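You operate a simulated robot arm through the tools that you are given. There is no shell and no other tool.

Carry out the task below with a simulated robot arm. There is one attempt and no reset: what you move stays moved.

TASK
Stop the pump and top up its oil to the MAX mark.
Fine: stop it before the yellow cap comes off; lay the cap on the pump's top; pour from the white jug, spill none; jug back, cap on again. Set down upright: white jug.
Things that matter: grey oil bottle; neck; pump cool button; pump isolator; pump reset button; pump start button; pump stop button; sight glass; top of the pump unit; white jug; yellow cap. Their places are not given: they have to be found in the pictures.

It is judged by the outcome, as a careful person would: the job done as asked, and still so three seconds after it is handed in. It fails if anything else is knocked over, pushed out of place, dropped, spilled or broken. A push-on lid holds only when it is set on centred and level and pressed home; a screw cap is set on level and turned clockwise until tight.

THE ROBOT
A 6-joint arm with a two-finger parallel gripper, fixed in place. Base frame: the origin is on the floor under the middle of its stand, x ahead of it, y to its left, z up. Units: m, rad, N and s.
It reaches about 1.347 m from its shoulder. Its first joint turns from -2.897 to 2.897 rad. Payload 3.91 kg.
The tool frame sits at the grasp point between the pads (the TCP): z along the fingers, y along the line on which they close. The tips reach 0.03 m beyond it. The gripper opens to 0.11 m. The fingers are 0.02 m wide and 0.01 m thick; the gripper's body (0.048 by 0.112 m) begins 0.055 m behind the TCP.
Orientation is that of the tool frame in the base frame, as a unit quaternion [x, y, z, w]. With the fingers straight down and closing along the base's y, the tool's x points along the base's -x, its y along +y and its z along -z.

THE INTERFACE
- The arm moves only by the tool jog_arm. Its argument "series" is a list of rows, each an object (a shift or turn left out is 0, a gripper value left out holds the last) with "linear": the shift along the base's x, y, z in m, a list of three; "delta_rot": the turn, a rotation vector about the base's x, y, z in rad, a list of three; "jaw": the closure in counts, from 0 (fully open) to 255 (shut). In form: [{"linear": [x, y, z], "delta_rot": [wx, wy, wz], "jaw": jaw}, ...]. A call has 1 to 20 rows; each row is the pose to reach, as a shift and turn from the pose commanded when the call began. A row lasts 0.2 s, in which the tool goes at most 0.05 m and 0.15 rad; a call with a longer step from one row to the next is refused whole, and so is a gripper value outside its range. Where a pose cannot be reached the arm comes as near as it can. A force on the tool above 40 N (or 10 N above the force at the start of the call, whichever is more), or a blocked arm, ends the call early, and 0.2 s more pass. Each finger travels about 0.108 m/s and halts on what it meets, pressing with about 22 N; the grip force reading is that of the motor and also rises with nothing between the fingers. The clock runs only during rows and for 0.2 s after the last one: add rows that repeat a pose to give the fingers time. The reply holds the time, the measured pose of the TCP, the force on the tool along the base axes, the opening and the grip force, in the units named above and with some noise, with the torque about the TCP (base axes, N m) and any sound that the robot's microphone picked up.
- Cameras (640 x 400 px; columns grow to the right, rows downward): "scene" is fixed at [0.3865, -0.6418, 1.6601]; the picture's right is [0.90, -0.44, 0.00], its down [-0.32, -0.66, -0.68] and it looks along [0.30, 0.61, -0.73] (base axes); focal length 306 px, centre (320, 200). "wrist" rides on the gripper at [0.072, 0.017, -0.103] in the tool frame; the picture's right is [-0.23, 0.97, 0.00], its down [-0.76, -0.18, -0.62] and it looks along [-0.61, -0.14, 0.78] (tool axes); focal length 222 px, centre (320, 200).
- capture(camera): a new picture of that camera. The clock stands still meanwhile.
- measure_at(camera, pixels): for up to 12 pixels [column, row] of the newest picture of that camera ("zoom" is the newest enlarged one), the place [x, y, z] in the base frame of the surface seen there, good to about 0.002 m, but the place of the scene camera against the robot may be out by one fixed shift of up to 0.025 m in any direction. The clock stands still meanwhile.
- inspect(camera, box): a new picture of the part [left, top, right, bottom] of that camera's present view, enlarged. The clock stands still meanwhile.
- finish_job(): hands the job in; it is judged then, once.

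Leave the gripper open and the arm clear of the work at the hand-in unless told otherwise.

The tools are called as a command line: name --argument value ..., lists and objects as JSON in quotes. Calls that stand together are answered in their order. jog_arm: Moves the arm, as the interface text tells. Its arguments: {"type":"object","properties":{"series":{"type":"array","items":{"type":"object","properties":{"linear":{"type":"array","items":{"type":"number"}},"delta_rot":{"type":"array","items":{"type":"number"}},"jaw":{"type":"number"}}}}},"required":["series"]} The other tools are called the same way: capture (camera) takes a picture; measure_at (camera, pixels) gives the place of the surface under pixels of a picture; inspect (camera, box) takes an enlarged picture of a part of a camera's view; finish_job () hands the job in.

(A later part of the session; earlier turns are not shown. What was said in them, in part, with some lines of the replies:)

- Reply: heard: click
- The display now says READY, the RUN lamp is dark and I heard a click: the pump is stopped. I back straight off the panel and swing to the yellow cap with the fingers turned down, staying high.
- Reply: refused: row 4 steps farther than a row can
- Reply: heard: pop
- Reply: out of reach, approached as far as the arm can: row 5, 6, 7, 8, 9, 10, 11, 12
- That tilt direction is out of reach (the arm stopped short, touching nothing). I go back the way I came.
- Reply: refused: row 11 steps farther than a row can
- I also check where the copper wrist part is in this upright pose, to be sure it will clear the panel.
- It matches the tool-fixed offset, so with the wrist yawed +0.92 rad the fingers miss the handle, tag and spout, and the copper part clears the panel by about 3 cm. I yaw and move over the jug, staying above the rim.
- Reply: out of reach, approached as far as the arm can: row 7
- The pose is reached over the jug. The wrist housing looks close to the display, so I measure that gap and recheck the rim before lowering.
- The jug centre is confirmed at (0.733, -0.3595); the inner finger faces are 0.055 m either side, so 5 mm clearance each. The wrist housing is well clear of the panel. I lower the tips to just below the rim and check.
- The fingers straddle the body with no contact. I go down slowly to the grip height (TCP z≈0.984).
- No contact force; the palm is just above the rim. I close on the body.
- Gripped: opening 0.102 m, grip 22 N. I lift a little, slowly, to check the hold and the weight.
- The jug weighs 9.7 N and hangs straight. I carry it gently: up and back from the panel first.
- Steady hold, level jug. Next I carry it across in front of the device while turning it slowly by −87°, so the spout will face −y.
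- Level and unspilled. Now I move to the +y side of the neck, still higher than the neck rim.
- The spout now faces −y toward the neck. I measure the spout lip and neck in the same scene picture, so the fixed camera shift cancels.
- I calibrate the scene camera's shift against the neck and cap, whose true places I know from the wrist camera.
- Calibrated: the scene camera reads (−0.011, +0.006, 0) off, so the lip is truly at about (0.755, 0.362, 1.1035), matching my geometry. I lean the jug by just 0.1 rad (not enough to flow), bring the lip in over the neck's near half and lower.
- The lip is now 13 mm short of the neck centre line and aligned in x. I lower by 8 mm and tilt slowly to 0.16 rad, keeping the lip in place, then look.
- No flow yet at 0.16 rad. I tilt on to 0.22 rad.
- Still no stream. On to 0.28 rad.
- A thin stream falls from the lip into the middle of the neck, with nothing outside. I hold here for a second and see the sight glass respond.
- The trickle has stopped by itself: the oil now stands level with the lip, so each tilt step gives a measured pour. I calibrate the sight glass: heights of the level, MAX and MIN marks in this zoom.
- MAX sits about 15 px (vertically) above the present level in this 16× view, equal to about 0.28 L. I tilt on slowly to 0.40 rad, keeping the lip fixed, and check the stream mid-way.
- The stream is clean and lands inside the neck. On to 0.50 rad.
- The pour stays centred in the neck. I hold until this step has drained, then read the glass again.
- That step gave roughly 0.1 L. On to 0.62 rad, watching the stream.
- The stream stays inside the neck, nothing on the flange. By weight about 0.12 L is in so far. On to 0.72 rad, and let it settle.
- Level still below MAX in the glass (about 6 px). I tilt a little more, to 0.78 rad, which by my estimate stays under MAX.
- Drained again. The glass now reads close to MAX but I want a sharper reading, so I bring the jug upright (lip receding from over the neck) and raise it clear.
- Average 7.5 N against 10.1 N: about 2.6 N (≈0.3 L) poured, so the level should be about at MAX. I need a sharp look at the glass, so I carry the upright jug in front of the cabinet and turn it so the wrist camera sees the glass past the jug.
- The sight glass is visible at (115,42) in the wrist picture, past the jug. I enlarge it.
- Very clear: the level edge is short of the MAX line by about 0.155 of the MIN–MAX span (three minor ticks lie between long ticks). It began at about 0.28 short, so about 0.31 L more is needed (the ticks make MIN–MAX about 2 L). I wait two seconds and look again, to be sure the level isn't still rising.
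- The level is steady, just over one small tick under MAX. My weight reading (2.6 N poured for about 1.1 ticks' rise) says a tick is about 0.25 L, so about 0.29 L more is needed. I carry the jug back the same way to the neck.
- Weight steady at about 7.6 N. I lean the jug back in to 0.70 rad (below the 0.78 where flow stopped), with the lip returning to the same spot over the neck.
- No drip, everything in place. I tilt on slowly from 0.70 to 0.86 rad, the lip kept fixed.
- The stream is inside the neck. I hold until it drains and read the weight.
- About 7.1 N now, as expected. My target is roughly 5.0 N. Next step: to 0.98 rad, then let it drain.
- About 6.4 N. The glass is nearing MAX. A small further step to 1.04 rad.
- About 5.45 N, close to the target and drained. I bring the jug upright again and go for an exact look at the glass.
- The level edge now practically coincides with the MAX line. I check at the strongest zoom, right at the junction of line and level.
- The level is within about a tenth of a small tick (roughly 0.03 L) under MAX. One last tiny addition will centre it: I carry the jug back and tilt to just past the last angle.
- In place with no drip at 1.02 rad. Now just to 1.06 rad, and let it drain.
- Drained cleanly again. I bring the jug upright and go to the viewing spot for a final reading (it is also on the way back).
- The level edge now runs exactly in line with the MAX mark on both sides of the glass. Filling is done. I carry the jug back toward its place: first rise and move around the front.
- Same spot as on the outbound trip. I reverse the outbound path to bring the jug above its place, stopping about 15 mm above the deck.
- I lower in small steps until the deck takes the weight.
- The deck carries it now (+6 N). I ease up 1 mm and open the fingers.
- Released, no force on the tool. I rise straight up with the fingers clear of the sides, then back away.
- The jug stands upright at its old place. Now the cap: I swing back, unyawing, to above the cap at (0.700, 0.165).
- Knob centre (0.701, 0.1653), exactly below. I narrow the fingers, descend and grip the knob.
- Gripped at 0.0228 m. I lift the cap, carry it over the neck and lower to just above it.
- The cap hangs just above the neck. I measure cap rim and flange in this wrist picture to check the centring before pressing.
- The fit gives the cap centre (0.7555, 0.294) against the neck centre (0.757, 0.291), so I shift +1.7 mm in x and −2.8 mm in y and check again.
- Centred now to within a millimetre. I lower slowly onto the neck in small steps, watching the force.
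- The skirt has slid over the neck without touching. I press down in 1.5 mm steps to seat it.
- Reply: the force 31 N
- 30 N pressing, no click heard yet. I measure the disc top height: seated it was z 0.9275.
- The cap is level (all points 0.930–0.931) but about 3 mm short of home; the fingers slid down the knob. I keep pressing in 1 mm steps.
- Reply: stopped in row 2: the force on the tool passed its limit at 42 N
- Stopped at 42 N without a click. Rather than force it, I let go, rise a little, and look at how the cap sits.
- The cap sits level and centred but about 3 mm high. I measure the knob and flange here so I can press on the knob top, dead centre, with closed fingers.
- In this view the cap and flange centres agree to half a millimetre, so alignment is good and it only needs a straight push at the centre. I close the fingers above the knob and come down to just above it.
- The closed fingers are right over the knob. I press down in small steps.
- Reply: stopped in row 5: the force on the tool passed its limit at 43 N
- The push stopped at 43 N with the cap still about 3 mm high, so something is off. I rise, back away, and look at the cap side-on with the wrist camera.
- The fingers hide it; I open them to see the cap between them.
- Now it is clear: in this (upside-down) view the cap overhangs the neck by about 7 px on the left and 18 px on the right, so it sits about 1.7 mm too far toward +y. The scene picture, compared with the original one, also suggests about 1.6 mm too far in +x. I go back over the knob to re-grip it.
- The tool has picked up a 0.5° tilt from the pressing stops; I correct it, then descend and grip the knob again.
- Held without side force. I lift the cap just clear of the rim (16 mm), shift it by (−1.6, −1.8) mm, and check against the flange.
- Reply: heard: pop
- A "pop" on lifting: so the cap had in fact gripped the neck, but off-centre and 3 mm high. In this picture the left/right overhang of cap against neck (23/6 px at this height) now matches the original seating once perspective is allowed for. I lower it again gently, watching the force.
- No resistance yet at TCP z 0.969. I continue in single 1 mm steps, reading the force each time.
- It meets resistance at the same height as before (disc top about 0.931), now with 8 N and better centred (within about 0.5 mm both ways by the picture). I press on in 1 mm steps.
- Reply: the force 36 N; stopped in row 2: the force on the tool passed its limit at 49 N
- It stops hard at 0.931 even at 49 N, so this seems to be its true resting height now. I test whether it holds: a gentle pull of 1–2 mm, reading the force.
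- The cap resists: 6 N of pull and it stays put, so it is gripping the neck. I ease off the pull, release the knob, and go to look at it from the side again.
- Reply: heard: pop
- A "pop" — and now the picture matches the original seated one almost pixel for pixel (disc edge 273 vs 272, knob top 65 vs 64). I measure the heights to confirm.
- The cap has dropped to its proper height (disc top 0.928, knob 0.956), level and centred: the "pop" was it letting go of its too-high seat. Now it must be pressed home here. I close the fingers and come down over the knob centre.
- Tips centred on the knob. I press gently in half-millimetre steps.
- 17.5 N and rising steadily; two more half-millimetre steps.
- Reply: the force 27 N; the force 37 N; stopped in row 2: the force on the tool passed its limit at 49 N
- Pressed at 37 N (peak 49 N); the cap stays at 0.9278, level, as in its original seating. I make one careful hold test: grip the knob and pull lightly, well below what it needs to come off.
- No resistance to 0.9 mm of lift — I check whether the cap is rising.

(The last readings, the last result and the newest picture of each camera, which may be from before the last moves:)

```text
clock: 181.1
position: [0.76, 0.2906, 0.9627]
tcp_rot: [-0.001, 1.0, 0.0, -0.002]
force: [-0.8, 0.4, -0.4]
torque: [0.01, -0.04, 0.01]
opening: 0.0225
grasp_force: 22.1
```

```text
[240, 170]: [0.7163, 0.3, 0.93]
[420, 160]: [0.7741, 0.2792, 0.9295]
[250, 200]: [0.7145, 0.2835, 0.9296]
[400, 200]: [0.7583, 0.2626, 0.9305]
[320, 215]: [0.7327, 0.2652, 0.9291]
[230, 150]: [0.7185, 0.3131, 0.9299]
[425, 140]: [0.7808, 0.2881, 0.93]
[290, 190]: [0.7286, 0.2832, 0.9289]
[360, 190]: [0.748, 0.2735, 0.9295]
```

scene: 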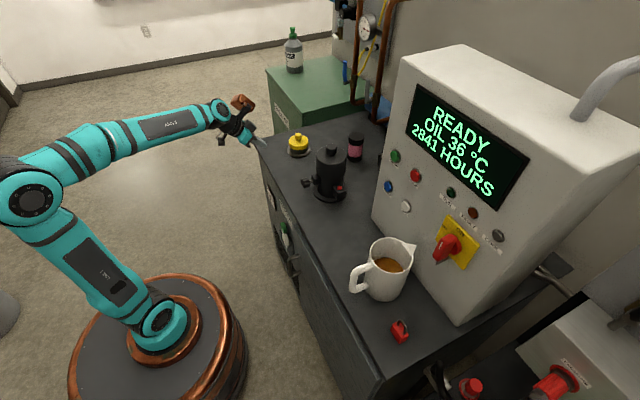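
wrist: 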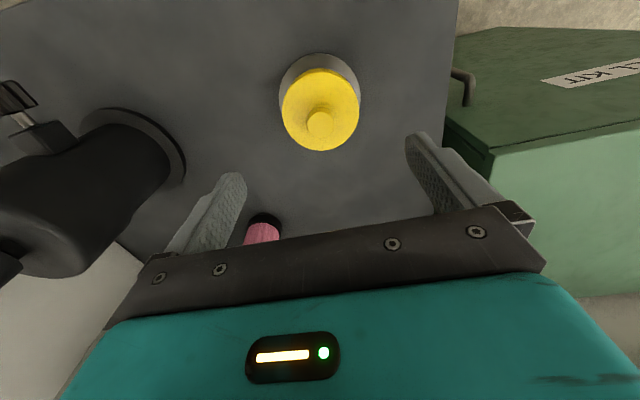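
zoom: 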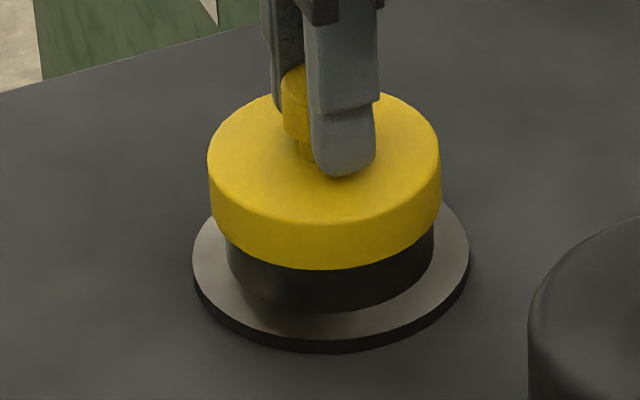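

The cap lifts freely, so it was only resting there, not held. But it was gripped exactly at its home position with no side force, so this arm position is perfectly centred. I lift it straight up well clear and bring it straight back down on the same line, so it can seat properly.

jog_arm --series '[{"linear": [0, 0, 0.006]}, {"linear": [0, 0, 0.02]}, {"linear": [0, 0, 0.04]}, {"linear": [0, 0, 0.05]}, {"linear": [0, 0, 0.05]}, {"linear": [0, 0, 0.05]}]'

jog_arm --series '[{"linear": [0, 0, -0.015]}, {"linear": [0, 0, -0.027]}, {"linear": [0, 0, -0.033]}, {"linear": [0, 0, -0.037]}, {"linear": [0, 0, -0.041]}]'

jog_arm --series '[{"linear": [0, 0, -0.002]}, {"linear": [0, 0, -0.004]}]'

inspect --camera "scene" --box '[282, 128, 314, 162]'

measure_at --camera "zoom" --pixels '[[240, 170], [420, 160], [250, 200], [400, 200], [320, 215], [230, 150], [425, 140]]'

```text
clock: 182.5
position: [0.7604, 0.289, 1.0117]
tcp_rot: [-0.002, 1.0, 0.001, -0.001]
force: [-0.1, 0.0, -0.1]
torque: [-0.01, 0.0, -0.02]
opening: 0.0226
grasp_force: 21.9
```

```text
clock: 183.7
position: [0.7597, 0.2885, 0.973]
tcp_rot: [-0.001, 1.0, 0.001, 0.0]
force: [-0.8, 0.4, 0.5]
torque: [-0.01, -0.01, 0.01]
opening: 0.0227
grasp_force: 21.9
```

```text
clock: 184.3
position: [0.76, 0.2896, 0.9692]
tcp_rot: [-0.001, 1.0, 0.002, -0.001]
force: [-0.4, -0.6, -0.4]
torque: [-0.01, -0.03, -0.02]
opening: 0.0226
grasp_force: 21.6
```

```text
11.76 times, centred on (298, 145) of scene
```

zoom: 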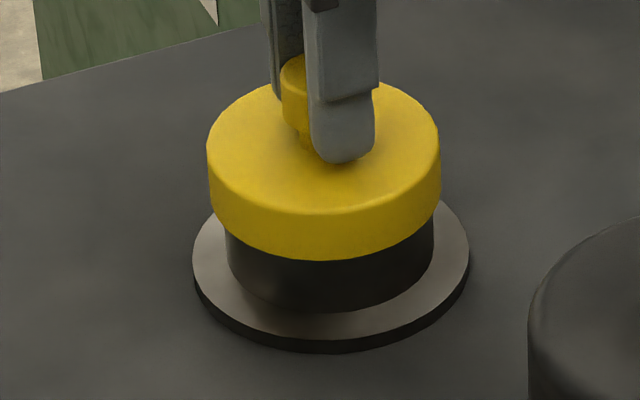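

```text
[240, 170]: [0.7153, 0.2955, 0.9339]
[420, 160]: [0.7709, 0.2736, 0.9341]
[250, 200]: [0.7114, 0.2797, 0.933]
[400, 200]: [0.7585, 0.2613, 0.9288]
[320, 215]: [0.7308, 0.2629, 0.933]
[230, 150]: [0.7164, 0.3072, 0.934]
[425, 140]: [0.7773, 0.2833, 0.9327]
```

Still free at about 6 mm above home. I continue down in 1 mm steps, reading the force.

jog_arm --series '[{"linear": [0, 0, -0.001]}, {"linear": [0, 0, -0.002]}]'

jog_arm --series '[{"linear": [0, 0, -0.001]}]'

jog_arm --series '[{"linear": [0, 0, -0.001]}]'

jog_arm --series '[{"linear": [0, 0, -0.001]}]'

jog_arm --series '[{"linear": [0, 0, -0.001]}]'

inspect --camera "scene" --box '[282, 128, 314, 162]'

measure_at --camera "zoom" --pixels '[[240, 170], [420, 160], [250, 205], [320, 220], [230, 150], [425, 140], [285, 200]]'

```text
clock: 184.9
position: [0.7598, 0.291, 0.9654]
tcp_rot: [-0.001, 1.0, 0.002, -0.001]
force: [0.5, 0.7, 1.5]
torque: [0.02, -0.02, -0.01]
opening: 0.0227
grasp_force: 22.2
```

```text
clock: 185.3
position: [0.7603, 0.2902, 0.9642]
tcp_rot: [-0.002, 1.0, 0.0, 0.0]
force: [4.4, 0.9, 7.8]
torque: [0.12, -0.13, 0.02]
opening: 0.0226
grasp_force: 22.1
```

```text
clock: 185.7
position: [0.7605, 0.2896, 0.965]
tcp_rot: [0.0, 1.0, 0.002, -0.001]
force: [5.0, 1.6, 13.8]
torque: [0.2, -0.16, -0.03]
opening: 0.0225
grasp_force: 21.5
```

```text
clock: 186.1
position: [0.7612, 0.2909, 0.9636]
tcp_rot: [-0.002, 1.0, 0.001, -0.001]
force: [5.4, -2.0, 17.1]
torque: [-0.4, -0.17, 0.0]
opening: 0.0215
grasp_force: 21.9
```

```text
clock: 186.5
position: [0.7602, 0.2898, 0.9624]
tcp_rot: [-0.001, 1.0, 0.001, 0.0]
force: [8.7, 7.1, 26.7]
torque: [0.39, -0.19, -0.02]
opening: 0.0209
grasp_force: 22.1
```

```text
11.76 times, centred on (298, 145) of scene
```

zoom: 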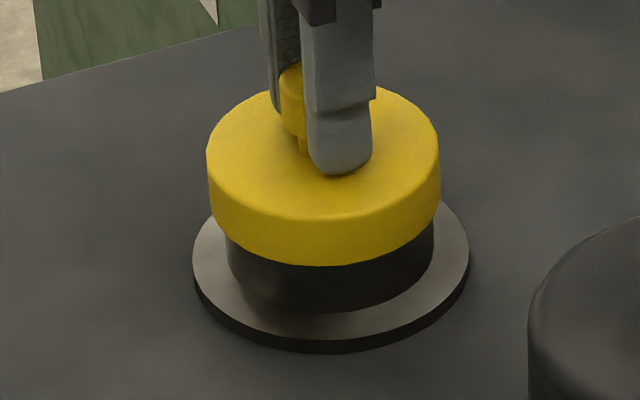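

```text
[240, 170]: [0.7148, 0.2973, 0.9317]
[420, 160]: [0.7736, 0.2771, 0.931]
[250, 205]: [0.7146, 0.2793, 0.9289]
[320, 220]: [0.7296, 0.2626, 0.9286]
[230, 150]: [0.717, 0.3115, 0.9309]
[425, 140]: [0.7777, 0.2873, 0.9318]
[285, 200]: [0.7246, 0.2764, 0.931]
```

It catches again about 3 mm high, with side forces toward +x and +y, so the arm came down about 1 mm off in −x. I ease off the load first and see whether the cap is stuck or free.

jog_arm --series '[{"linear": [0, 0, 0.002]}]'

jog_arm --series '[{"linear": [0, 0, 0.0015]}]'

jog_arm --series '[{"linear": [0, 0, 0.001]}]'

```text
clock: 186.9
position: [0.7589, 0.2892, 0.9632]
tcp_rot: [-0.001, 1.0, 0.001, -0.001]
force: [5.0, 8.7, 13.6]
torque: [0.45, -0.1, 0.01]
opening: 0.0209
grasp_force: 22.0
```

```text
clock: 187.3
position: [0.7601, 0.2896, 0.9646]
tcp_rot: [-0.001, 1.0, 0.0, -0.003]
force: [-3.2, -1.0, -1.4]
torque: [-0.65, 0.2, 0.03]
opening: 0.0209
grasp_force: 21.7
```

```text
clock: 187.7
position: [0.7601, 0.2893, 0.9654]
tcp_rot: [0.0, 1.0, 0.001, -0.001]
force: [0.4, 0.1, -0.1]
torque: [0.0, -0.01, 0.02]
opening: 0.0225
grasp_force: 21.9
heard: pop
```

Another "pop": pressed while slightly off-centre it only catches weakly and high. Better: lift clear once more, lower without pushing, let go just above home so it centres itself and drops, then press on the knob top. I lift and lower with a +0.8 mm x correction.

jog_arm --series '[{"linear": [0, 0, 0.006]}, {"linear": [0.0008, 0.0003, 0.02]}, {"linear": [0.0008, 0.0003, 0.04]}, {"linear": [0.0008, 0.0003, 0.05]}, {"linear": [0.0008, 0.0003, 0.05]}]'

jog_arm --series '[{"linear": [0, 0, -0.02]}, {"linear": [0, 0, -0.035]}, {"linear": [0, 0, -0.043]}, {"linear": [0, 0, -0.047]}, {"linear": [0, 0, -0.047]}]'

inspect --camera "scene" --box '[282, 128, 314, 162]'

```text
clock: 188.9
position: [0.761, 0.2904, 1.0165]
tcp_rot: [-0.001, 1.0, 0.001, -0.001]
force: [-0.4, 0.5, -0.3]
torque: [0.0, 0.02, 0.01]
opening: 0.0227
grasp_force: 21.8
```

```text
clock: 190.1
position: [0.7591, 0.2901, 0.97]
tcp_rot: [-0.001, 1.0, 0.001, 0.0]
force: [-0.2, 0.5, -0.1]
torque: [-0.02, 0.0, -0.01]
opening: 0.0225
grasp_force: 22.2
```

```text
11.76 times, centred on (298, 145) of scene
```

zoom: 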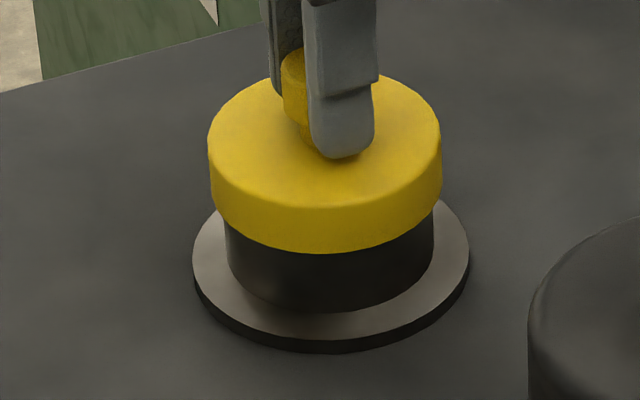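

Centred to about 0.4 mm. I lower 3 mm more without load and then let go so it settles by itself.

jog_arm --series '[{"linear": [0.0003, 0, -0.001]}, {"linear": [0.0003, 0, -0.002]}, {"linear": [0.0003, 0, -0.003]}, {"linear": [0.0003, 0, -0.003]}]'

jog_arm --series '[{"linear": [0, 0, 0], "jaw": 200}, {"linear": [0, 0, 0], "jaw": 170}, {"linear": [0, 0, 0], "jaw": 150}, {"linear": [0, 0, 0], "jaw": 150}]'

inspect --camera "scene" --box '[282, 128, 314, 162]'

measure_at --camera "zoom" --pixels '[[240, 170], [420, 160], [250, 200], [400, 200], [320, 215], [230, 150], [425, 140]]'

```text
clock: 191.1
position: [0.7604, 0.2904, 0.9659]
tcp_rot: [-0.001, 1.0, 0.0, -0.001]
force: [0.3, 0.2, 0.1]
torque: [0.03, 0.01, 0.0]
opening: 0.0226
grasp_force: 22.5
```

```text
clock: 192.1
position: [0.7613, 0.2896, 0.966]
tcp_rot: [0.0, 1.0, 0.001, -0.002]
force: [0.9, -0.3, -0.1]
torque: [0.01, -0.01, 0.01]
opening: 0.0454
grasp_force: 0.1
```

```text
11.76 times, centred on (298, 145) of scene
```

zoom: 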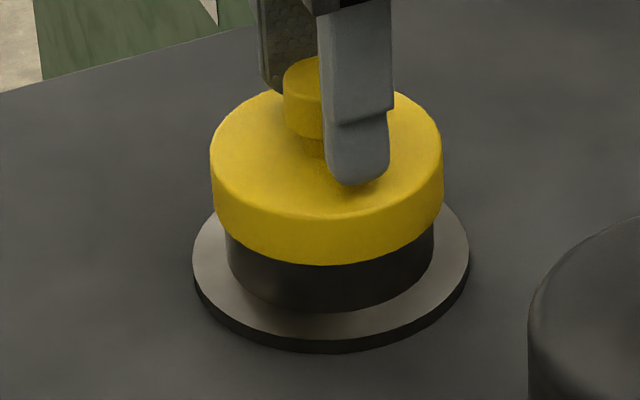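

```text
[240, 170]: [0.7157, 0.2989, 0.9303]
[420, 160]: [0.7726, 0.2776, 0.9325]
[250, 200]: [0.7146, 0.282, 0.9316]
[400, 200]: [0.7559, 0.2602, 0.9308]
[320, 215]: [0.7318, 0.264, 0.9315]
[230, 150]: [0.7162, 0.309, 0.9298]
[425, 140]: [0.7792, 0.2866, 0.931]
```

The cap rests free at 0.931, well centred (within 0.3 mm by the picture), just not yet down. This time it has not been loaded while gripped. I rise, close the fingers, and press lightly on the knob top in fine steps.

jog_arm --series '[{"linear": [0, 0, 0.02], "jaw": 120}, {"linear": [0, 0, 0.05], "jaw": 120}, {"linear": [0, 0, 0.06], "jaw": 255}, {"linear": [0, 0, 0.06], "jaw": 255}, {"linear": [0, 0, 0.06], "jaw": 255}, {"linear": [0, 0, 0.04], "jaw": 255}, {"linear": [0, 0, 0.027], "jaw": 255}, {"linear": [0, 0, 0.025], "jaw": 255}, {"linear": [0, 0, 0.025], "jaw": 255}]'

inspect --camera "scene" --box '[282, 118, 314, 162]'

inspect --camera "wrist" --box '[260, 70, 380, 240]'

```text
clock: 194.1
position: [0.761, 0.2899, 0.9919]
tcp_rot: [-0.001, 1.0, 0.001, -0.001]
force: [0.1, -0.5, -0.4]
torque: [-0.03, 0.01, 0.03]
opening: 0.0001
grasp_force: 22.1
```

```text
9.09 times, centred on (298, 140) of scene
```

zoom: 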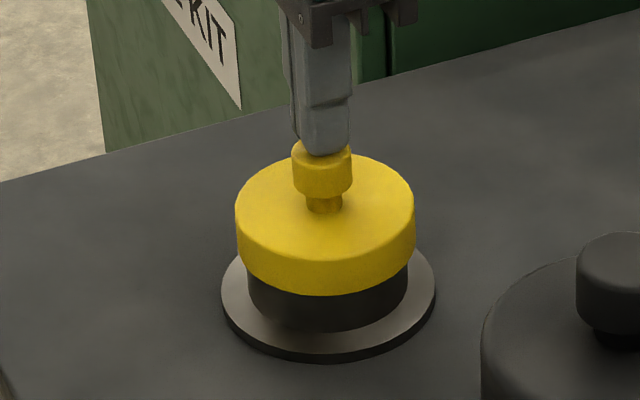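

```text
2.35 times, centred on (320, 155) of wrist
```

zoom: 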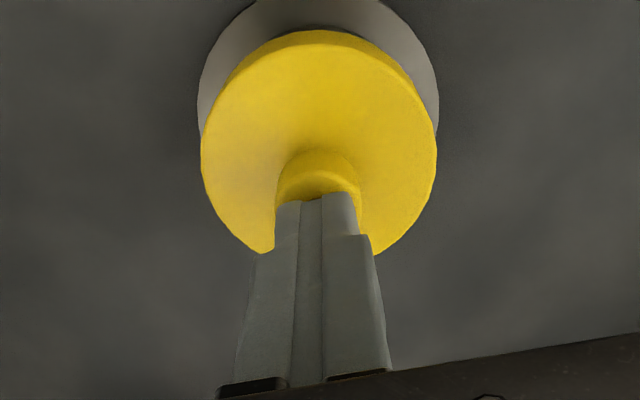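

Compared with the home picture, the cap now lies about 1 mm too far toward +y (cap/flange offset +1.5 px against −1 px). I re-grip lightly, shift −1 mm in y and release, so it can drop in.

jog_arm --series '[{"linear": [0, 0, 0.02], "jaw": 255}, {"linear": [0, 0, 0.03], "jaw": 120}, {"linear": [0, 0, 0.03], "jaw": 120}, {"linear": [0, 0, 0.03], "jaw": 120}, {"linear": [0, 0, 0.0], "jaw": 120}, {"linear": [0, 0, -0.018], "jaw": 120}, {"linear": [0, 0, -0.025], "jaw": 120}, {"linear": [0, 0, -0.025], "jaw": 120}, {"linear": [0, 0, -0.025], "jaw": 255}, {"linear": [0, 0, -0.025], "jaw": 255}, {"linear": [0, 0, -0.025], "jaw": 255}]'

jog_arm --series '[{"linear": [0, 0, 0.002]}, {"linear": [0, -0.001, 0.002]}, {"linear": [0, -0.001, 0.002]}, {"linear": [0, -0.001, 0.001]}]'

jog_arm --series '[{"linear": [0, 0, 0], "jaw": 200}, {"linear": [0, 0, 0], "jaw": 170}, {"linear": [0, 0, 0], "jaw": 150}, {"linear": [0, 0, 0], "jaw": 150}]'

inspect --camera "scene" --box '[282, 128, 314, 162]'

measure_at --camera "zoom" --pixels '[[240, 170], [420, 160], [250, 200], [400, 200], [320, 215], [230, 150], [425, 140]]'

```text
clock: 196.5
position: [0.7622, 0.2907, 0.9678]
tcp_rot: [0.0, 1.0, 0.0, -0.002]
force: [-0.6, -0.2, 1.1]
torque: [0.01, -0.01, 0.02]
opening: 0.0229
grasp_force: 22.3
```

```text
clock: 197.5
position: [0.7622, 0.2878, 0.968]
tcp_rot: [-0.001, 1.0, 0.001, -0.001]
force: [0.1, 0.3, 0.1]
torque: [-0.04, -0.02, -0.02]
opening: 0.0226
grasp_force: 21.2
heard: pop
```

```text
clock: 198.5
position: [0.7607, 0.2891, 0.9675]
tcp_rot: [-0.001, 1.0, 0.001, -0.002]
force: [0.0, 0.2, 0.3]
torque: [0.01, -0.01, 0.0]
opening: 0.0456
grasp_force: 0.1
```

```text
11.76 times, centred on (298, 145) of scene
```

zoom: 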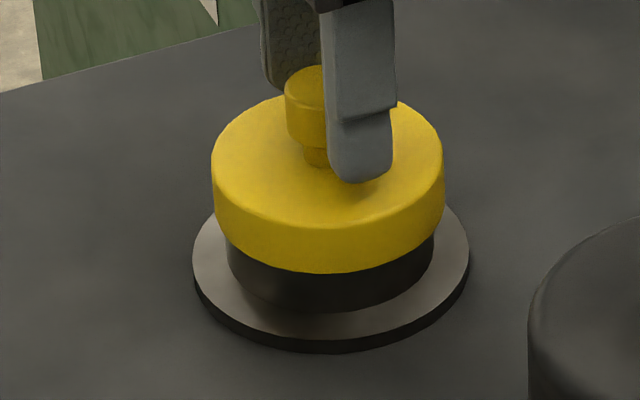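

```text
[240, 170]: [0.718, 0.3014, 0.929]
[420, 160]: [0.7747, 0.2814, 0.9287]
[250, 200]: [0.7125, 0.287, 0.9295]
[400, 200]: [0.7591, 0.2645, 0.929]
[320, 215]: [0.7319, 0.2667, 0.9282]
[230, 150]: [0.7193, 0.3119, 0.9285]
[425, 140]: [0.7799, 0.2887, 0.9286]
```

Now the cap has dropped to about home height (0.9288) after another "pop". I think I see the pattern: after leaving the neck it catches as soon as it comes within about 3.5 mm while I'm holding it. So I'll lift it clear once more, but this time let go about 6–7 mm above home, let it slide down by itself, and only then press.

jog_arm --series '[{"linear": [0, 0, -0.002], "jaw": 150}, {"linear": [0, 0, -0.003], "jaw": 150}, {"linear": [0, 0, -0.003], "jaw": 255}, {"linear": [0, 0, -0.003], "jaw": 255}, {"linear": [0, 0, -0.003], "jaw": 255}]'

jog_arm --series '[{"linear": [0, 0, 0.005]}, {"linear": [0, 0, 0.02]}, {"linear": [0, 0, 0.045]}, {"linear": [0, 0, 0.055]}, {"linear": [0, 0, 0.055]}]'

jog_arm --series '[{"linear": [0, 0, -0.02]}, {"linear": [0, 0, -0.035]}, {"linear": [0, 0, -0.043]}, {"linear": [0, 0, -0.0475]}, {"linear": [0, 0, -0.0475]}]'

inspect --camera "scene" --box '[282, 128, 314, 162]'

measure_at --camera "zoom" --pixels '[[240, 170], [420, 160], [250, 200], [320, 205], [230, 150], [425, 140]]'

inspect --camera "wrist" --box '[260, 70, 380, 240]'

```text
clock: 199.7
position: [0.7602, 0.2896, 0.9654]
tcp_rot: [0.0, 1.0, 0.001, 0.0]
force: [-0.1, 0.0, 1.4]
torque: [-0.02, -0.03, -0.02]
opening: 0.0224
grasp_force: 21.6
```

```text
clock: 200.9
position: [0.7612, 0.2896, 1.0199]
tcp_rot: [0.0, 1.0, 0.001, -0.001]
force: [-0.1, 0.3, 0.6]
torque: [0.0, 0.0, 0.02]
opening: 0.0224
grasp_force: 22.1
```

```text
clock: 202.1
position: [0.7628, 0.2892, 0.9719]
tcp_rot: [0.0, 1.0, 0.001, -0.001]
force: [0.0, -0.7, 0.6]
torque: [0.06, -0.01, 0.0]
opening: 0.023
grasp_force: 21.7
```

```text
11.76 times, centred on (298, 145) of scene
```

zoom: 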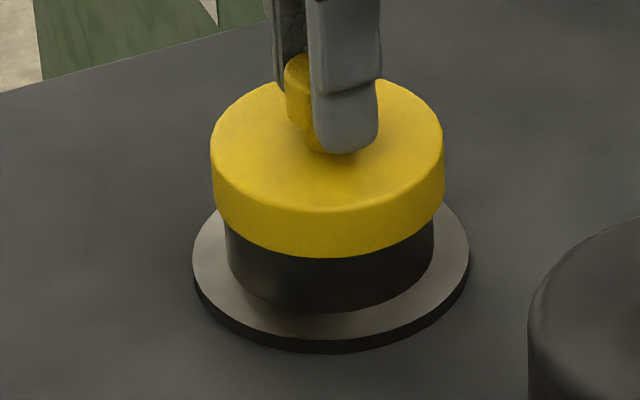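

```text
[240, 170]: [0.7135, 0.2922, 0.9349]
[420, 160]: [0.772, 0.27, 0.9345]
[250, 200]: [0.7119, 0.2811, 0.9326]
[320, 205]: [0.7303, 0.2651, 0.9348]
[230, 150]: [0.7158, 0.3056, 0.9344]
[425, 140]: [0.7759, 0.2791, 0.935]
```

```text
2.35 times, centred on (320, 155) of wrist
```

zoom: 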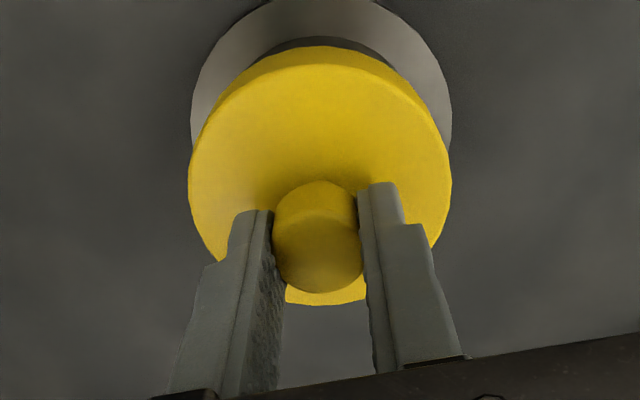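

Lifted without a pop (so it was indeed unattached), now at about 7 mm above home. It is about 0.7 mm too far in +x; I correct that and let go, so it slides down.

jog_arm --series '[{"linear": [-0.0007, 0, 0]}, {"linear": [-0.0007, 0, 0]}]'

jog_arm --series '[{"linear": [0, 0, 0], "jaw": 180}, {"linear": [0, 0, 0], "jaw": 150}, {"linear": [0, 0, 0], "jaw": 150}, {"linear": [0, 0, 0], "jaw": 150}]'

inspect --camera "scene" --box '[282, 128, 314, 162]'

measure_at --camera "zoom" --pixels '[[240, 170], [420, 160], [250, 200], [400, 200], [320, 215], [230, 150], [425, 140]]'

```text
clock: 202.7
position: [0.7605, 0.2897, 0.9733]
tcp_rot: [-0.001, 1.0, 0.001, -0.001]
force: [-0.5, 0.3, 0.3]
torque: [0.0, 0.03, -0.02]
opening: 0.0225
grasp_force: 22.5
```

```text
clock: 203.7
position: [0.76, 0.2903, 0.9721]
tcp_rot: [-0.001, 1.0, 0.001, -0.001]
force: [-0.5, 0.3, 0.5]
torque: [0.01, 0.03, 0.01]
opening: 0.0452
grasp_force: 0.1
```

```text
11.76 times, centred on (298, 145) of scene
```

zoom: 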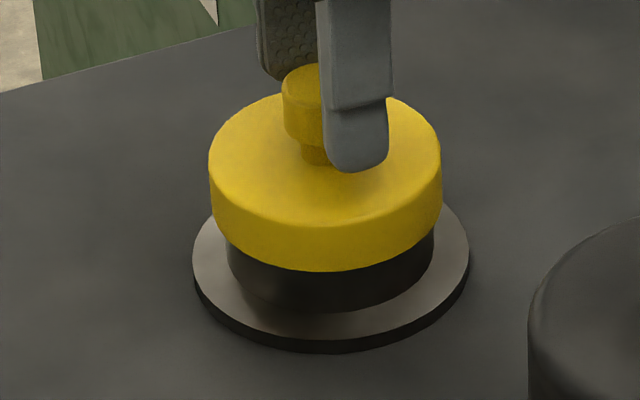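

```text
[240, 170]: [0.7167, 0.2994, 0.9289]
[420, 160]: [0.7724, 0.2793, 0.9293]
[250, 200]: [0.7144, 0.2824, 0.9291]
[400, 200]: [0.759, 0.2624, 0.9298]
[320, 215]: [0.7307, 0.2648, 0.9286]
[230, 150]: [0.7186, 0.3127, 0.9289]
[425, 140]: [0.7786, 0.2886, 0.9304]
```

It slid down to 0.929, about 1 mm above home. I rise, close the fingers and press on the knob centre in fine steps.

jog_arm --series '[{"linear": [0, 0, 0.02], "jaw": 120}, {"linear": [0, 0, 0.05], "jaw": 120}, {"linear": [0, 0, 0.055], "jaw": 255}, {"linear": [0, 0, 0.055], "jaw": 255}, {"linear": [0, 0, 0.055], "jaw": 255}, {"linear": [0, 0, 0.035], "jaw": 255}, {"linear": [0, 0, 0.019], "jaw": 255}, {"linear": [0, 0, 0.017], "jaw": 255}, {"linear": [0, 0, 0.017], "jaw": 255}]'

inspect --camera "scene" --box '[282, 118, 314, 162]'

inspect --camera "wrist" --box '[260, 70, 380, 240]'

```text
clock: 205.7
position: [0.7609, 0.29, 0.9893]
tcp_rot: [-0.001, 1.0, 0.001, -0.001]
force: [-0.1, 0.3, 0.6]
torque: [0.01, -0.01, 0.0]
opening: 0.0
grasp_force: 21.8
```

```text
9.09 times, centred on (298, 140) of scene
```

zoom: 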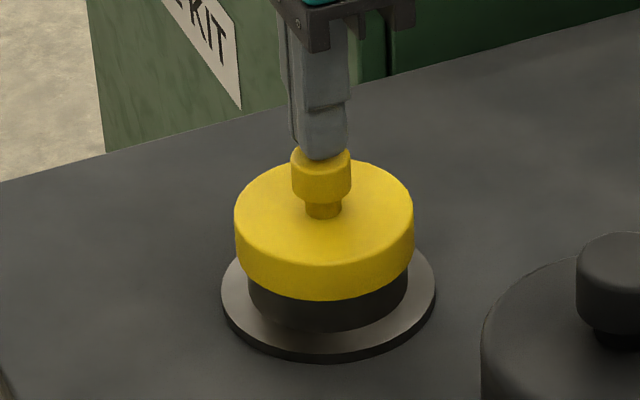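

```text
2.35 times, centred on (320, 155) of wrist
```

zoom: 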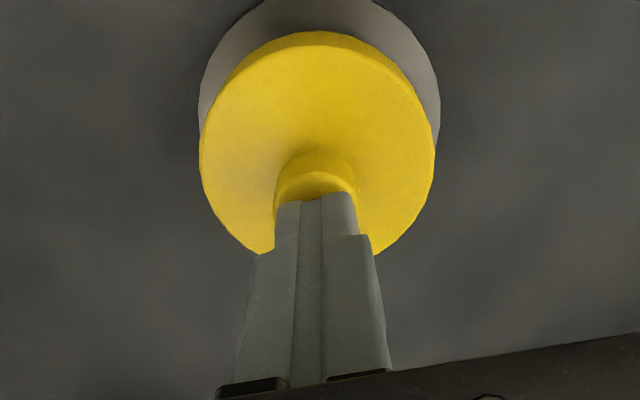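

Well aligned in this view. I press in fine steps, reading the force each time.

jog_arm --series '[{"linear": [0, 0, -0.0015]}, {"linear": [0, 0, -0.0025]}]'

jog_arm --series '[{"linear": [0, 0, -0.0007]}]'

jog_arm --series '[{"linear": [0, 0, -0.0007]}]'

jog_arm --series '[{"linear": [0, 0, -0.0006]}]'

jog_arm --series '[{"linear": [0, 0, -0.0005]}]'

inspect --camera "scene" --box '[282, 128, 314, 162]'

measure_at --camera "zoom" --pixels '[[240, 170], [420, 160], [250, 200], [400, 200], [320, 215], [230, 150], [425, 140]]'

```text
clock: 206.3
position: [0.7601, 0.2893, 0.9874]
tcp_rot: [-0.001, 1.0, 0.001, -0.001]
force: [0.4, -0.2, 3.3]
torque: [-0.06, 0.0, 0.01]
opening: 0.0001
grasp_force: 22.3
```

```text
clock: 206.7
position: [0.7597, 0.2894, 0.9861]
tcp_rot: [-0.001, 1.0, 0.001, 0.0]
force: [4.1, 2.1, 11.7]
torque: [0.02, -0.16, -0.02]
opening: 0.0
grasp_force: 21.8
```

```text
clock: 207.1
position: [0.7594, 0.2895, 0.9861]
tcp_rot: [-0.001, 1.0, 0.002, 0.0]
force: [8.2, 2.2, 21.5]
torque: [0.06, -0.34, 0.0]
opening: 0.0
grasp_force: 22.2
```

```text
clock: 207.5
position: [0.7597, 0.2903, 0.986]
tcp_rot: [0.0, 1.0, 0.002, 0.0]
force: [9.3, 1.9, 34.2]
torque: [0.08, -0.38, 0.02]
opening: 0.0
grasp_force: 22.7
```

```text
clock: 208.1
position: [0.7584, 0.2897, 0.9858]
tcp_rot: [0.0, 1.0, 0.002, 0.001]
force: [-0.4, -1.3, 10.6]
torque: [-0.02, -0.04, -0.01]
opening: 0.0003
grasp_force: 22.1
stopped in row 1: the force on the tool passed its limit at 45 N (the readings are from after the stop); the commanded pose is now the measured one
```

```text
11.76 times, centred on (298, 145) of scene
```

zoom: 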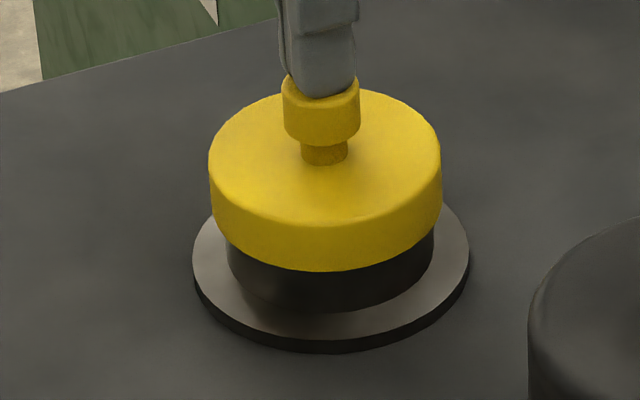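

```text
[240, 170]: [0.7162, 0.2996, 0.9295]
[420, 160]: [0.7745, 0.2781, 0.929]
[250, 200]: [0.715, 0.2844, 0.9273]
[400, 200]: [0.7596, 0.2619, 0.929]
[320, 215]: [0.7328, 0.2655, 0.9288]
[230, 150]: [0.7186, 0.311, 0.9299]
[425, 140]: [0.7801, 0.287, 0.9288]
```

The cap stays at 0.929 under 34–45 N. I now test very gently whether it holds: grip the knob and raise in 0.4 mm steps, stopping at a couple of newtons.

jog_arm --series '[{"linear": [0, 0, 0.02], "delta_rot": [0, 0, 0]}, {"linear": [0, 0, 0.045], "jaw": 255}, {"linear": [0, 0, 0.045], "jaw": 120}, {"linear": [0, 0, 0.045], "jaw": 120}, {"linear": [0.001, 0, 0.015], "jaw": 120}, {"linear": [0.001, 0, -0.01], "jaw": 120}, {"linear": [0.001, 0, -0.021], "jaw": 120}, {"linear": [0.001, 0, -0.021], "jaw": 120}, {"linear": [0.001, 0, -0.021], "jaw": 255}, {"linear": [0.001, 0, -0.021], "jaw": 255}, {"linear": [0.001, 0, -0.021], "jaw": 255}]'

jog_arm --series '[{"linear": [0, 0, 0.0004]}]'

jog_arm --series '[{"linear": [0, 0, 0.0003]}]'

```text
clock: 210.5
position: [0.7613, 0.2909, 0.9638]
tcp_rot: [0.0, 1.0, 0.001, 0.001]
force: [-0.2, -7.2, -0.3]
torque: [-0.45, 0.01, 0.05]
opening: 0.0228
grasp_force: 22.4
```

```text
clock: 210.9
position: [0.7608, 0.2898, 0.9631]
tcp_rot: [-0.001, 1.0, 0.001, 0.0]
force: [-0.4, -8.4, -4.8]
torque: [-0.4, 0.02, 0.03]
opening: 0.0222
grasp_force: 22.2
```

```text
clock: 211.3
position: [0.76, 0.2918, 0.9661]
tcp_rot: [-0.001, 1.0, 0.002, 0.0]
force: [-0.1, 0.9, -0.3]
torque: [-0.01, 0.0, -0.01]
opening: 0.0224
grasp_force: 22.3
heard: pop
```

It was attached: it resisted with about 5 N upward and 8 N sideways before a "pop". So the drop-and-press method works. I now repeat exactly that, better centred, and won't pull on it again. First lift clear and lower to 7 mm above home.

jog_arm --series '[{"linear": [0, 0, 0.006]}, {"linear": [0, 0, 0.025]}, {"linear": [0, 0, 0.048]}, {"linear": [0, 0, 0.053]}, {"linear": [0, 0, 0.053]}]'

jog_arm --series '[{"linear": [0, 0, -0.02]}, {"linear": [0, 0, -0.036]}, {"linear": [0, 0, -0.044]}, {"linear": [0, 0, -0.048]}, {"linear": [0, 0, -0.048]}, {"linear": [0, 0, -0.048]}]'

inspect --camera "scene" --box '[282, 128, 314, 162]'

measure_at --camera "zoom" --pixels '[[240, 170], [420, 160], [250, 200], [320, 205], [230, 150], [425, 140]]'

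inspect --camera "wrist" --box '[260, 70, 380, 240]'

```text
clock: 212.5
position: [0.7607, 0.2893, 1.0174]
tcp_rot: [-0.001, 1.0, 0.002, 0.0]
force: [0.1, 0.3, 0.9]
torque: [0.0, 0.0, -0.01]
opening: 0.0226
grasp_force: 22.0
```

```text
clock: 213.9
position: [0.7603, 0.2891, 0.9681]
tcp_rot: [-0.001, 1.0, 0.001, -0.001]
force: [0.1, 0.5, -0.4]
torque: [-0.01, -0.01, 0.01]
opening: 0.0224
grasp_force: 22.1
```

```text
11.76 times, centred on (298, 145) of scene
```

zoom: 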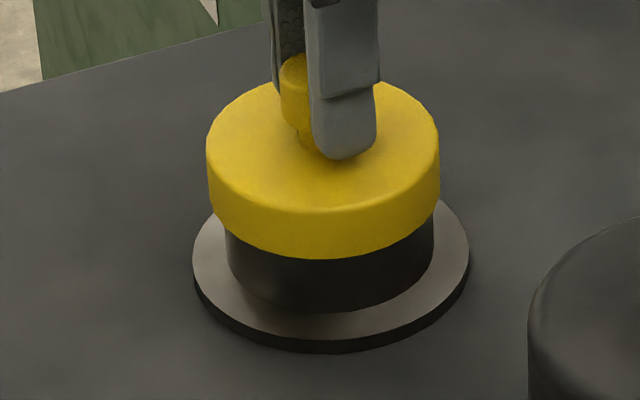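

```text
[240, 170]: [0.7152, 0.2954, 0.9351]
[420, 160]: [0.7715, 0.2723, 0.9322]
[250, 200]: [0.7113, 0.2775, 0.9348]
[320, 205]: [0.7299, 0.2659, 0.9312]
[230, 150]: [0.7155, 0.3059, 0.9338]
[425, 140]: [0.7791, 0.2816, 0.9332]
```

```text
2.35 times, centred on (320, 155) of wrist
```

zoom: 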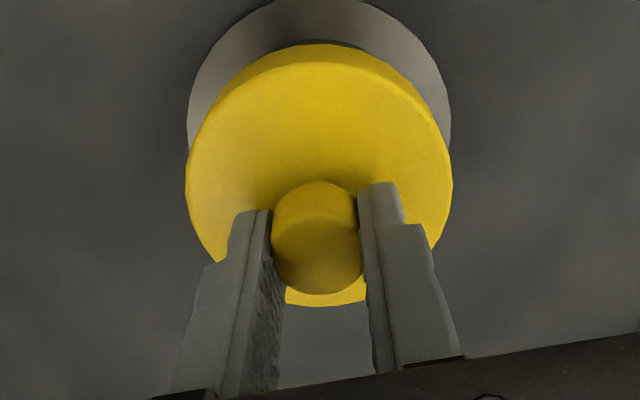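

Here the cap is about 1 mm off (−0.7 mm in x, +1 mm in y). I correct that, going up 1 mm, and check once more.

jog_arm --series '[{"linear": [0.0007, -0.0009, 0.001]}, {"linear": [0.0007, -0.0009, 0.001]}, {"linear": [0.0007, -0.0009, 0.001]}]'

inspect --camera "scene" --box '[282, 128, 314, 162]'

inspect --camera "wrist" --box '[260, 70, 380, 240]'

```text
clock: 214.7
position: [0.7614, 0.2888, 0.9711]
tcp_rot: [0.0, 1.0, 0.0, 0.0]
force: [-0.4, 0.2, -1.0]
torque: [0.02, -0.01, 0.0]
opening: 0.0226
grasp_force: 21.8
```

```text
11.76 times, centred on (298, 145) of scene
```

zoom: 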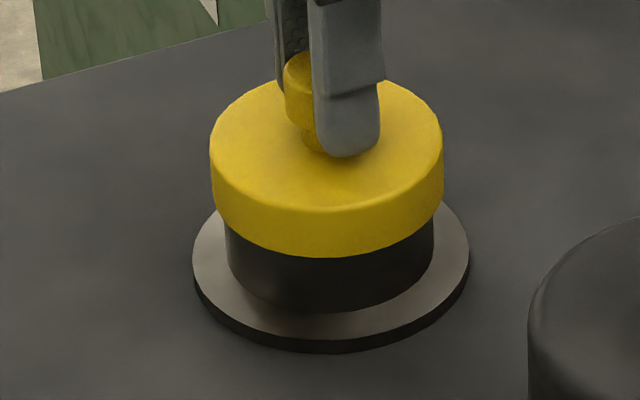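

```text
2.35 times, centred on (320, 155) of wrist
```

zoom: 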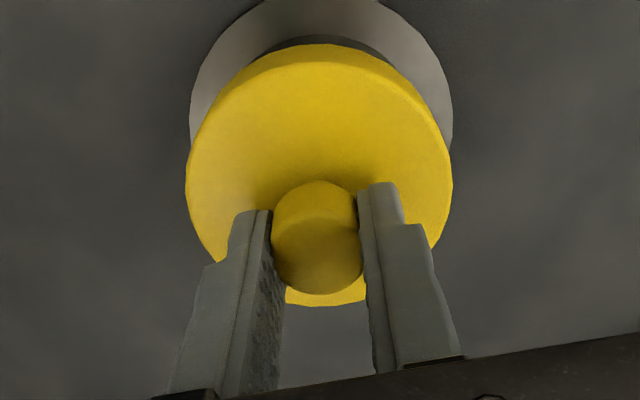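

Centred now to about 0.3 mm in both views. I let go so it slides down, then look.

jog_arm --series '[{"linear": [0, 0, 0], "jaw": 180}, {"linear": [0, 0, 0], "jaw": 150}, {"linear": [0, 0, 0], "jaw": 150}, {"linear": [0, 0, 0], "jaw": 150}]'

inspect --camera "scene" --box '[282, 128, 314, 162]'

measure_at --camera "zoom" --pixels '[[240, 170], [420, 160], [250, 200], [400, 200], [320, 215], [230, 150], [425, 140]]'

```text
clock: 215.7
position: [0.7616, 0.2891, 0.9708]
tcp_rot: [-0.002, 1.0, 0.002, 0.0]
force: [0.7, 0.1, -0.4]
torque: [-0.01, 0.02, -0.01]
opening: 0.0454
grasp_force: 0.0
```

```text
11.76 times, centred on (298, 145) of scene
```

zoom: 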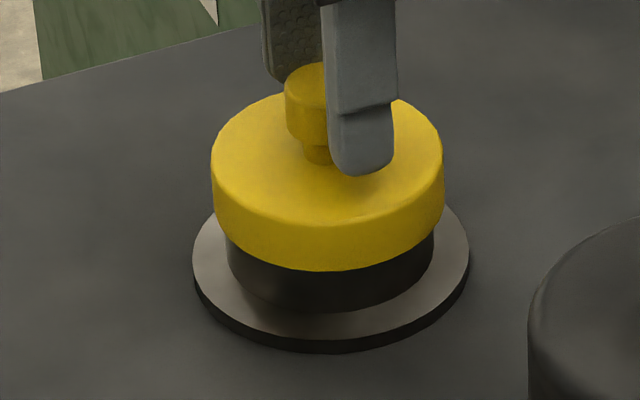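

```text
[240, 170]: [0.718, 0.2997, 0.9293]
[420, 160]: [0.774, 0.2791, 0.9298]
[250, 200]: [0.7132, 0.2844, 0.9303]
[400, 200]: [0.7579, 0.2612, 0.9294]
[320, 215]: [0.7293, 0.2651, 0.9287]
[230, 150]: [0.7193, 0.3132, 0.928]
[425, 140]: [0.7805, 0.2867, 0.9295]
```

It settled at 0.929, centred and level. Now the final press on the knob top with closed fingers.

jog_arm --series '[{"linear": [0, 0, 0.02], "jaw": 120}, {"linear": [0, 0, 0.05], "jaw": 120}, {"linear": [0, 0, 0.055], "jaw": 255}, {"linear": [0, 0, 0.055], "jaw": 255}, {"linear": [0, 0, 0.055], "jaw": 255}, {"linear": [-0.0005, 0.0005, 0.035], "jaw": 255}, {"linear": [-0.0005, 0.0005, 0.021], "jaw": 255}, {"linear": [-0.0005, 0.0005, 0.019], "jaw": 255}, {"linear": [-0.0005, 0.0005, 0.019], "jaw": 255}]'

inspect --camera "scene" --box '[282, 118, 314, 162]'

jog_arm --series '[{"linear": [0, 0, -0.0015]}, {"linear": [0, 0, -0.0025]}]'

jog_arm --series '[{"linear": [0, 0, -0.0007]}]'

jog_arm --series '[{"linear": [0, 0, -0.0007]}]'

```text
clock: 217.7
position: [0.7615, 0.2897, 0.9903]
tcp_rot: [-0.001, 1.0, 0.001, 0.0]
force: [0.2, 0.2, -0.6]
torque: [0.02, 0.01, 0.04]
opening: 0.0001
grasp_force: 21.5
```

```text
9.09 times, centred on (298, 140) of scene
```

zoom: 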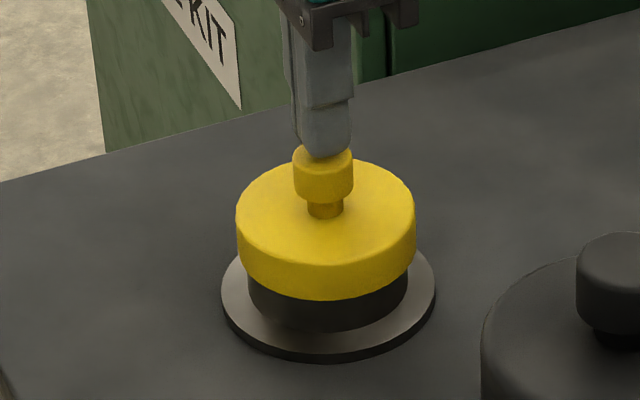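

```text
clock: 218.3
position: [0.7619, 0.2888, 0.9878]
tcp_rot: [-0.001, 1.0, 0.002, 0.0]
force: [0.2, -0.7, 0.3]
torque: [0.02, 0.01, -0.01]
opening: 0.0
grasp_force: 21.9
```

```text
clock: 218.7
position: [0.7614, 0.2897, 0.9875]
tcp_rot: [-0.001, 1.0, 0.001, 0.001]
force: [0.6, 0.4, 2.8]
torque: [0.03, 0.02, 0.0]
opening: 0.0
grasp_force: 22.1
```

```text
clock: 219.1
position: [0.761, 0.2891, 0.9879]
tcp_rot: [-0.002, 1.0, 0.002, 0.001]
force: [3.0, 2.5, 8.6]
torque: [0.07, -0.1, -0.01]
opening: 0.0
grasp_force: 21.4
```

Contact at 8.6 N. I go on in small steps to a firm 30-odd newtons.

jog_arm --series '[{"linear": [0, 0, -0.0006]}]'

jog_arm --series '[{"linear": [0, 0, -0.0006]}]'

jog_arm --series '[{"linear": [0, 0, -0.0004]}, {"linear": [0, 0, -0.0004]}, {"linear": [0, 0, -0.0004]}]'

inspect --camera "scene" --box '[282, 128, 314, 162]'

measure_at --camera "zoom" --pixels '[[240, 170], [420, 160], [250, 200], [400, 200], [320, 215], [230, 150], [425, 140], [290, 190], [360, 190]]'

```text
clock: 219.5
position: [0.7617, 0.2877, 0.9869]
tcp_rot: [-0.001, 1.0, 0.002, 0.0]
force: [5.4, 2.3, 13.3]
torque: [0.07, -0.14, 0.0]
opening: 0.0
grasp_force: 22.3
```

```text
clock: 219.9
position: [0.7613, 0.2879, 0.9863]
tcp_rot: [0.0, 1.0, 0.002, 0.0]
force: [8.4, 2.0, 22.9]
torque: [0.08, -0.26, 0.03]
opening: 0.0
grasp_force: 21.5
```

```text
clock: 220.7
position: [0.76, 0.2899, 0.9871]
tcp_rot: [-0.001, 1.0, 0.002, 0.001]
force: [2.4, -1.2, 10.1]
torque: [-0.03, -0.04, -0.01]
opening: 0.0001
grasp_force: 22.2
stopped in row 3: the force on the tool passed its limit at 41 N (the readings are from after the stop); the commanded pose is now the measured one
```

```text
11.76 times, centred on (298, 145) of scene
```

zoom: 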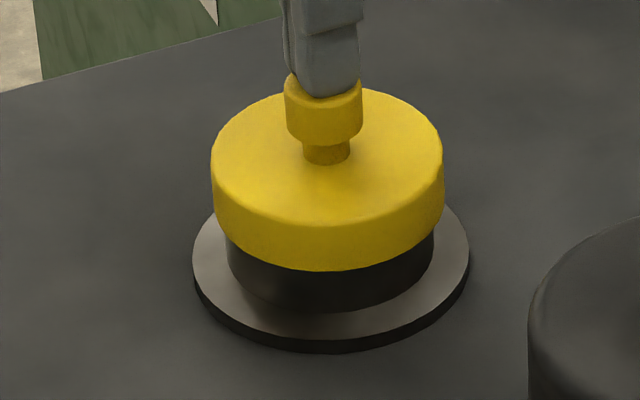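

```text
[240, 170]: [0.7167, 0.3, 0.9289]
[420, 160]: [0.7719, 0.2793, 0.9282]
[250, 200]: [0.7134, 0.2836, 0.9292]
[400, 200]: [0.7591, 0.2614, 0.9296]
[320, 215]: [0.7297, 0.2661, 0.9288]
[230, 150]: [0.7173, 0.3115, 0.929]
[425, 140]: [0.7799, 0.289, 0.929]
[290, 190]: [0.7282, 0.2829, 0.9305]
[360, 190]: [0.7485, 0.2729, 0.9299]
```

Pressed to 41 N, no pop; the cap stands at 0.929, level and centred – the same state that held in my test. I rise straight up, open the gripper and back away, then check everything.

jog_arm --series '[{"linear": [0, 0, 0.01]}, {"linear": [0, 0, 0.04]}, {"linear": [0, 0, 0.08]}, {"linear": [-0.02, 0, 0.11], "jaw": 0}, {"linear": [-0.06, 0, 0.12], "jaw": 0}, {"linear": [-0.1, 0, 0.12], "jaw": 0}, {"linear": [-0.14, 0, 0.12], "delta_rot": [0, -0.1, 0], "jaw": 0}, {"linear": [-0.18, 0, 0.12], "delta_rot": [0, -0.2, 0], "jaw": 0}, {"linear": [-0.22, 0, 0.11], "delta_rot": [0, -0.3, 0], "jaw": 0}, {"linear": [-0.26, -0.01, 0.1], "delta_rot": [0, -0.4, 0], "jaw": 0}, {"linear": [-0.3, -0.02, 0.09], "delta_rot": [0, -0.4, 0], "jaw": 0}, {"linear": [-0.34, -0.03, 0.075], "delta_rot": [0, -0.4, 0], "jaw": 0}, {"linear": [-0.37, -0.05, 0.06], "delta_rot": [0, -0.4, 0], "jaw": 0}, {"linear": [-0.37, -0.06, 0.06], "delta_rot": [0, -0.4, 0], "jaw": 0}]'

capture --camera "wrist"

capture --camera "scene"

inspect --camera "scene" --box '[282, 128, 314, 162]'

```text
clock: 223.7
position: [0.3902, 0.2289, 1.0457]
tcp_rot: [-0.001, 0.98, 0.002, 0.2]
force: [-0.3, -0.6, -0.5]
torque: [-0.05, 0.05, 0.02]
opening: 0.1098
grasp_force: 0.0
```

```text
taken
```

wrist: 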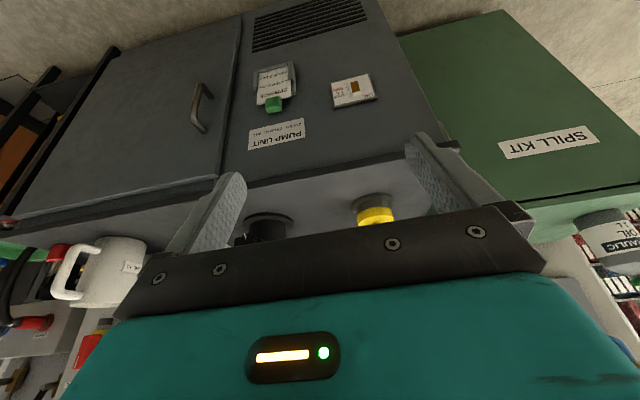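

```text
taken
```

scene: 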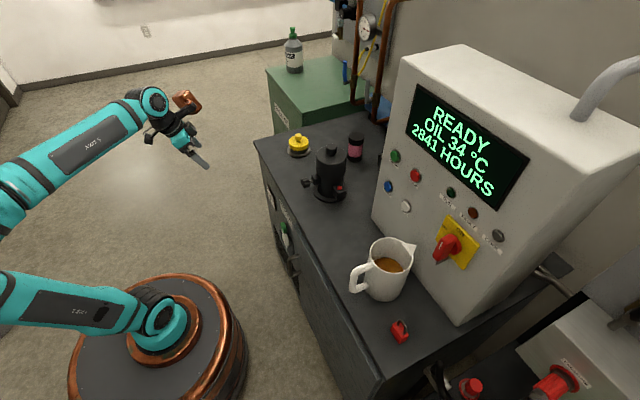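

```text
11.76 times, centred on (298, 145) of scene
```

zoom: 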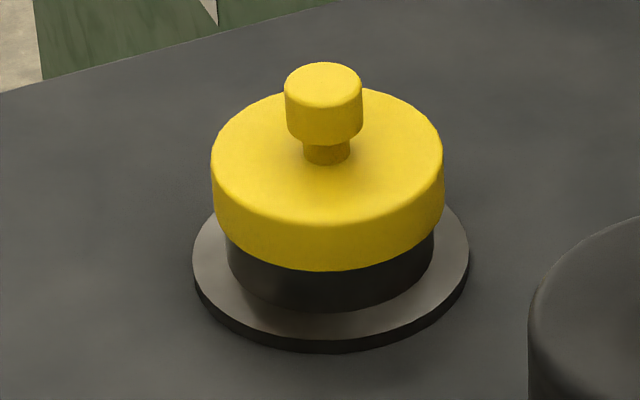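

The cap now matches its original picture within a pixel or two. I check the sight glass, the jug and the area around the neck for any spill.

inspect --camera "wrist" --box '[325, 65, 389, 120]'

inspect --camera "scene" --box '[330, 220, 450, 350]'

inspect --camera "scene" --box '[250, 110, 400, 210]'

inspect --camera "wrist" --box '[340, 180, 410, 230]'

```text
7.27 times, centred on (357, 92) of wrist
```

zoom: 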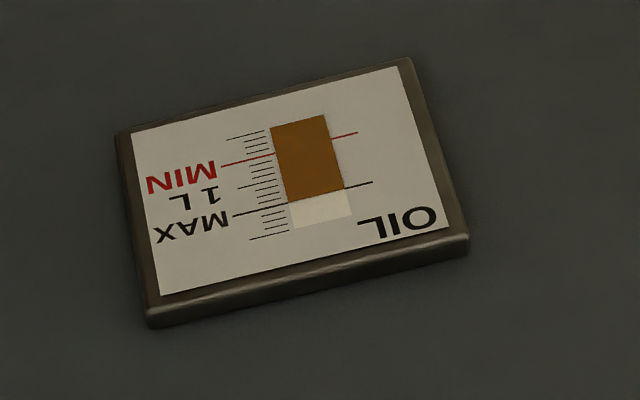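

```text
3.08 times, centred on (390, 285) of scene
```

zoom: 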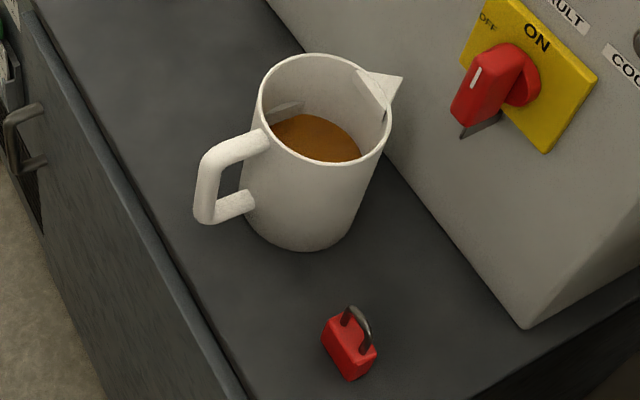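

```text
4.00 times, centred on (325, 160) of scene
```

zoom: 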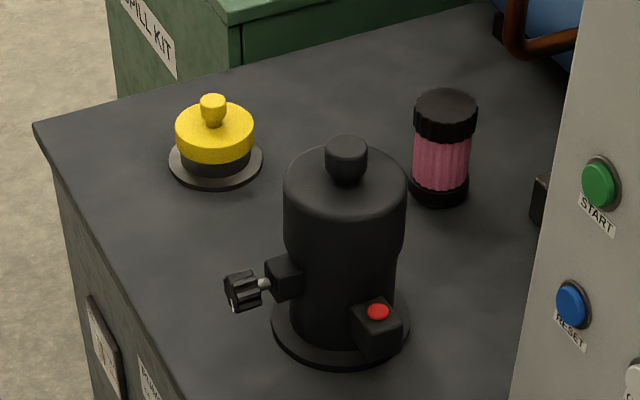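

```text
8.00 times, centred on (375, 205) of wrist
```

zoom: 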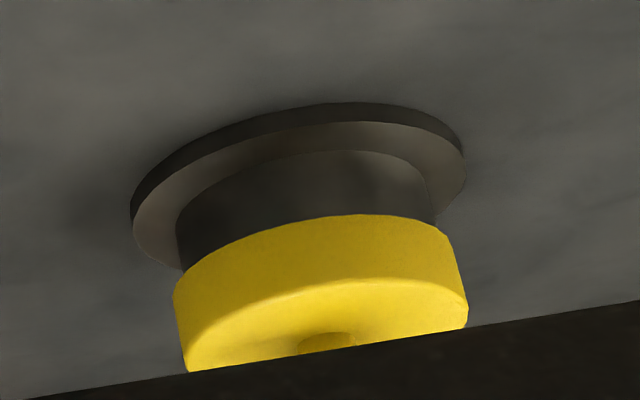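

The check shows:
- **Pump:** the display reads READY and the RUN lamp is dark.
- **Oil level:** it is in line with MAX.
- **Cap:** it is on the neck, level and centred.
- **Jug:** it stands upright in its old place.
- **Surroundings:** there is no oil on the deck and nothing else has moved.

The gripper is open and the arm is clear, so I hand the job in.

finish_job

```text
The job is handed in.
```

The pump is stopped and its oil is topped up to the MAX mark. I have handed the job in; no verdict has come back yet.

- **Pump:** I pressed STOP before touching the cap. The display went to READY and the RUN lamp went dark.
- **Oil:** I poured from the white jug in several small steps. On the last close look, the level lined up with the MAX mark on both sides of the glass. I saw no oil on the deck.
- **Jug:** It is back in its old place, upright.
- **Cap:** It is back on the neck, centred and level, about 1 mm higher than where it sat originally.

**Least certain point:** the cap took several tries to seat. I did not pull-test its final position. An earlier try, seated the same way, held against about 5 N upward before it came off. The final press reached 41 N without moving the cap, and I heard no pop when I backed the arm away.

The gripper is open and the arm is clear of the work.
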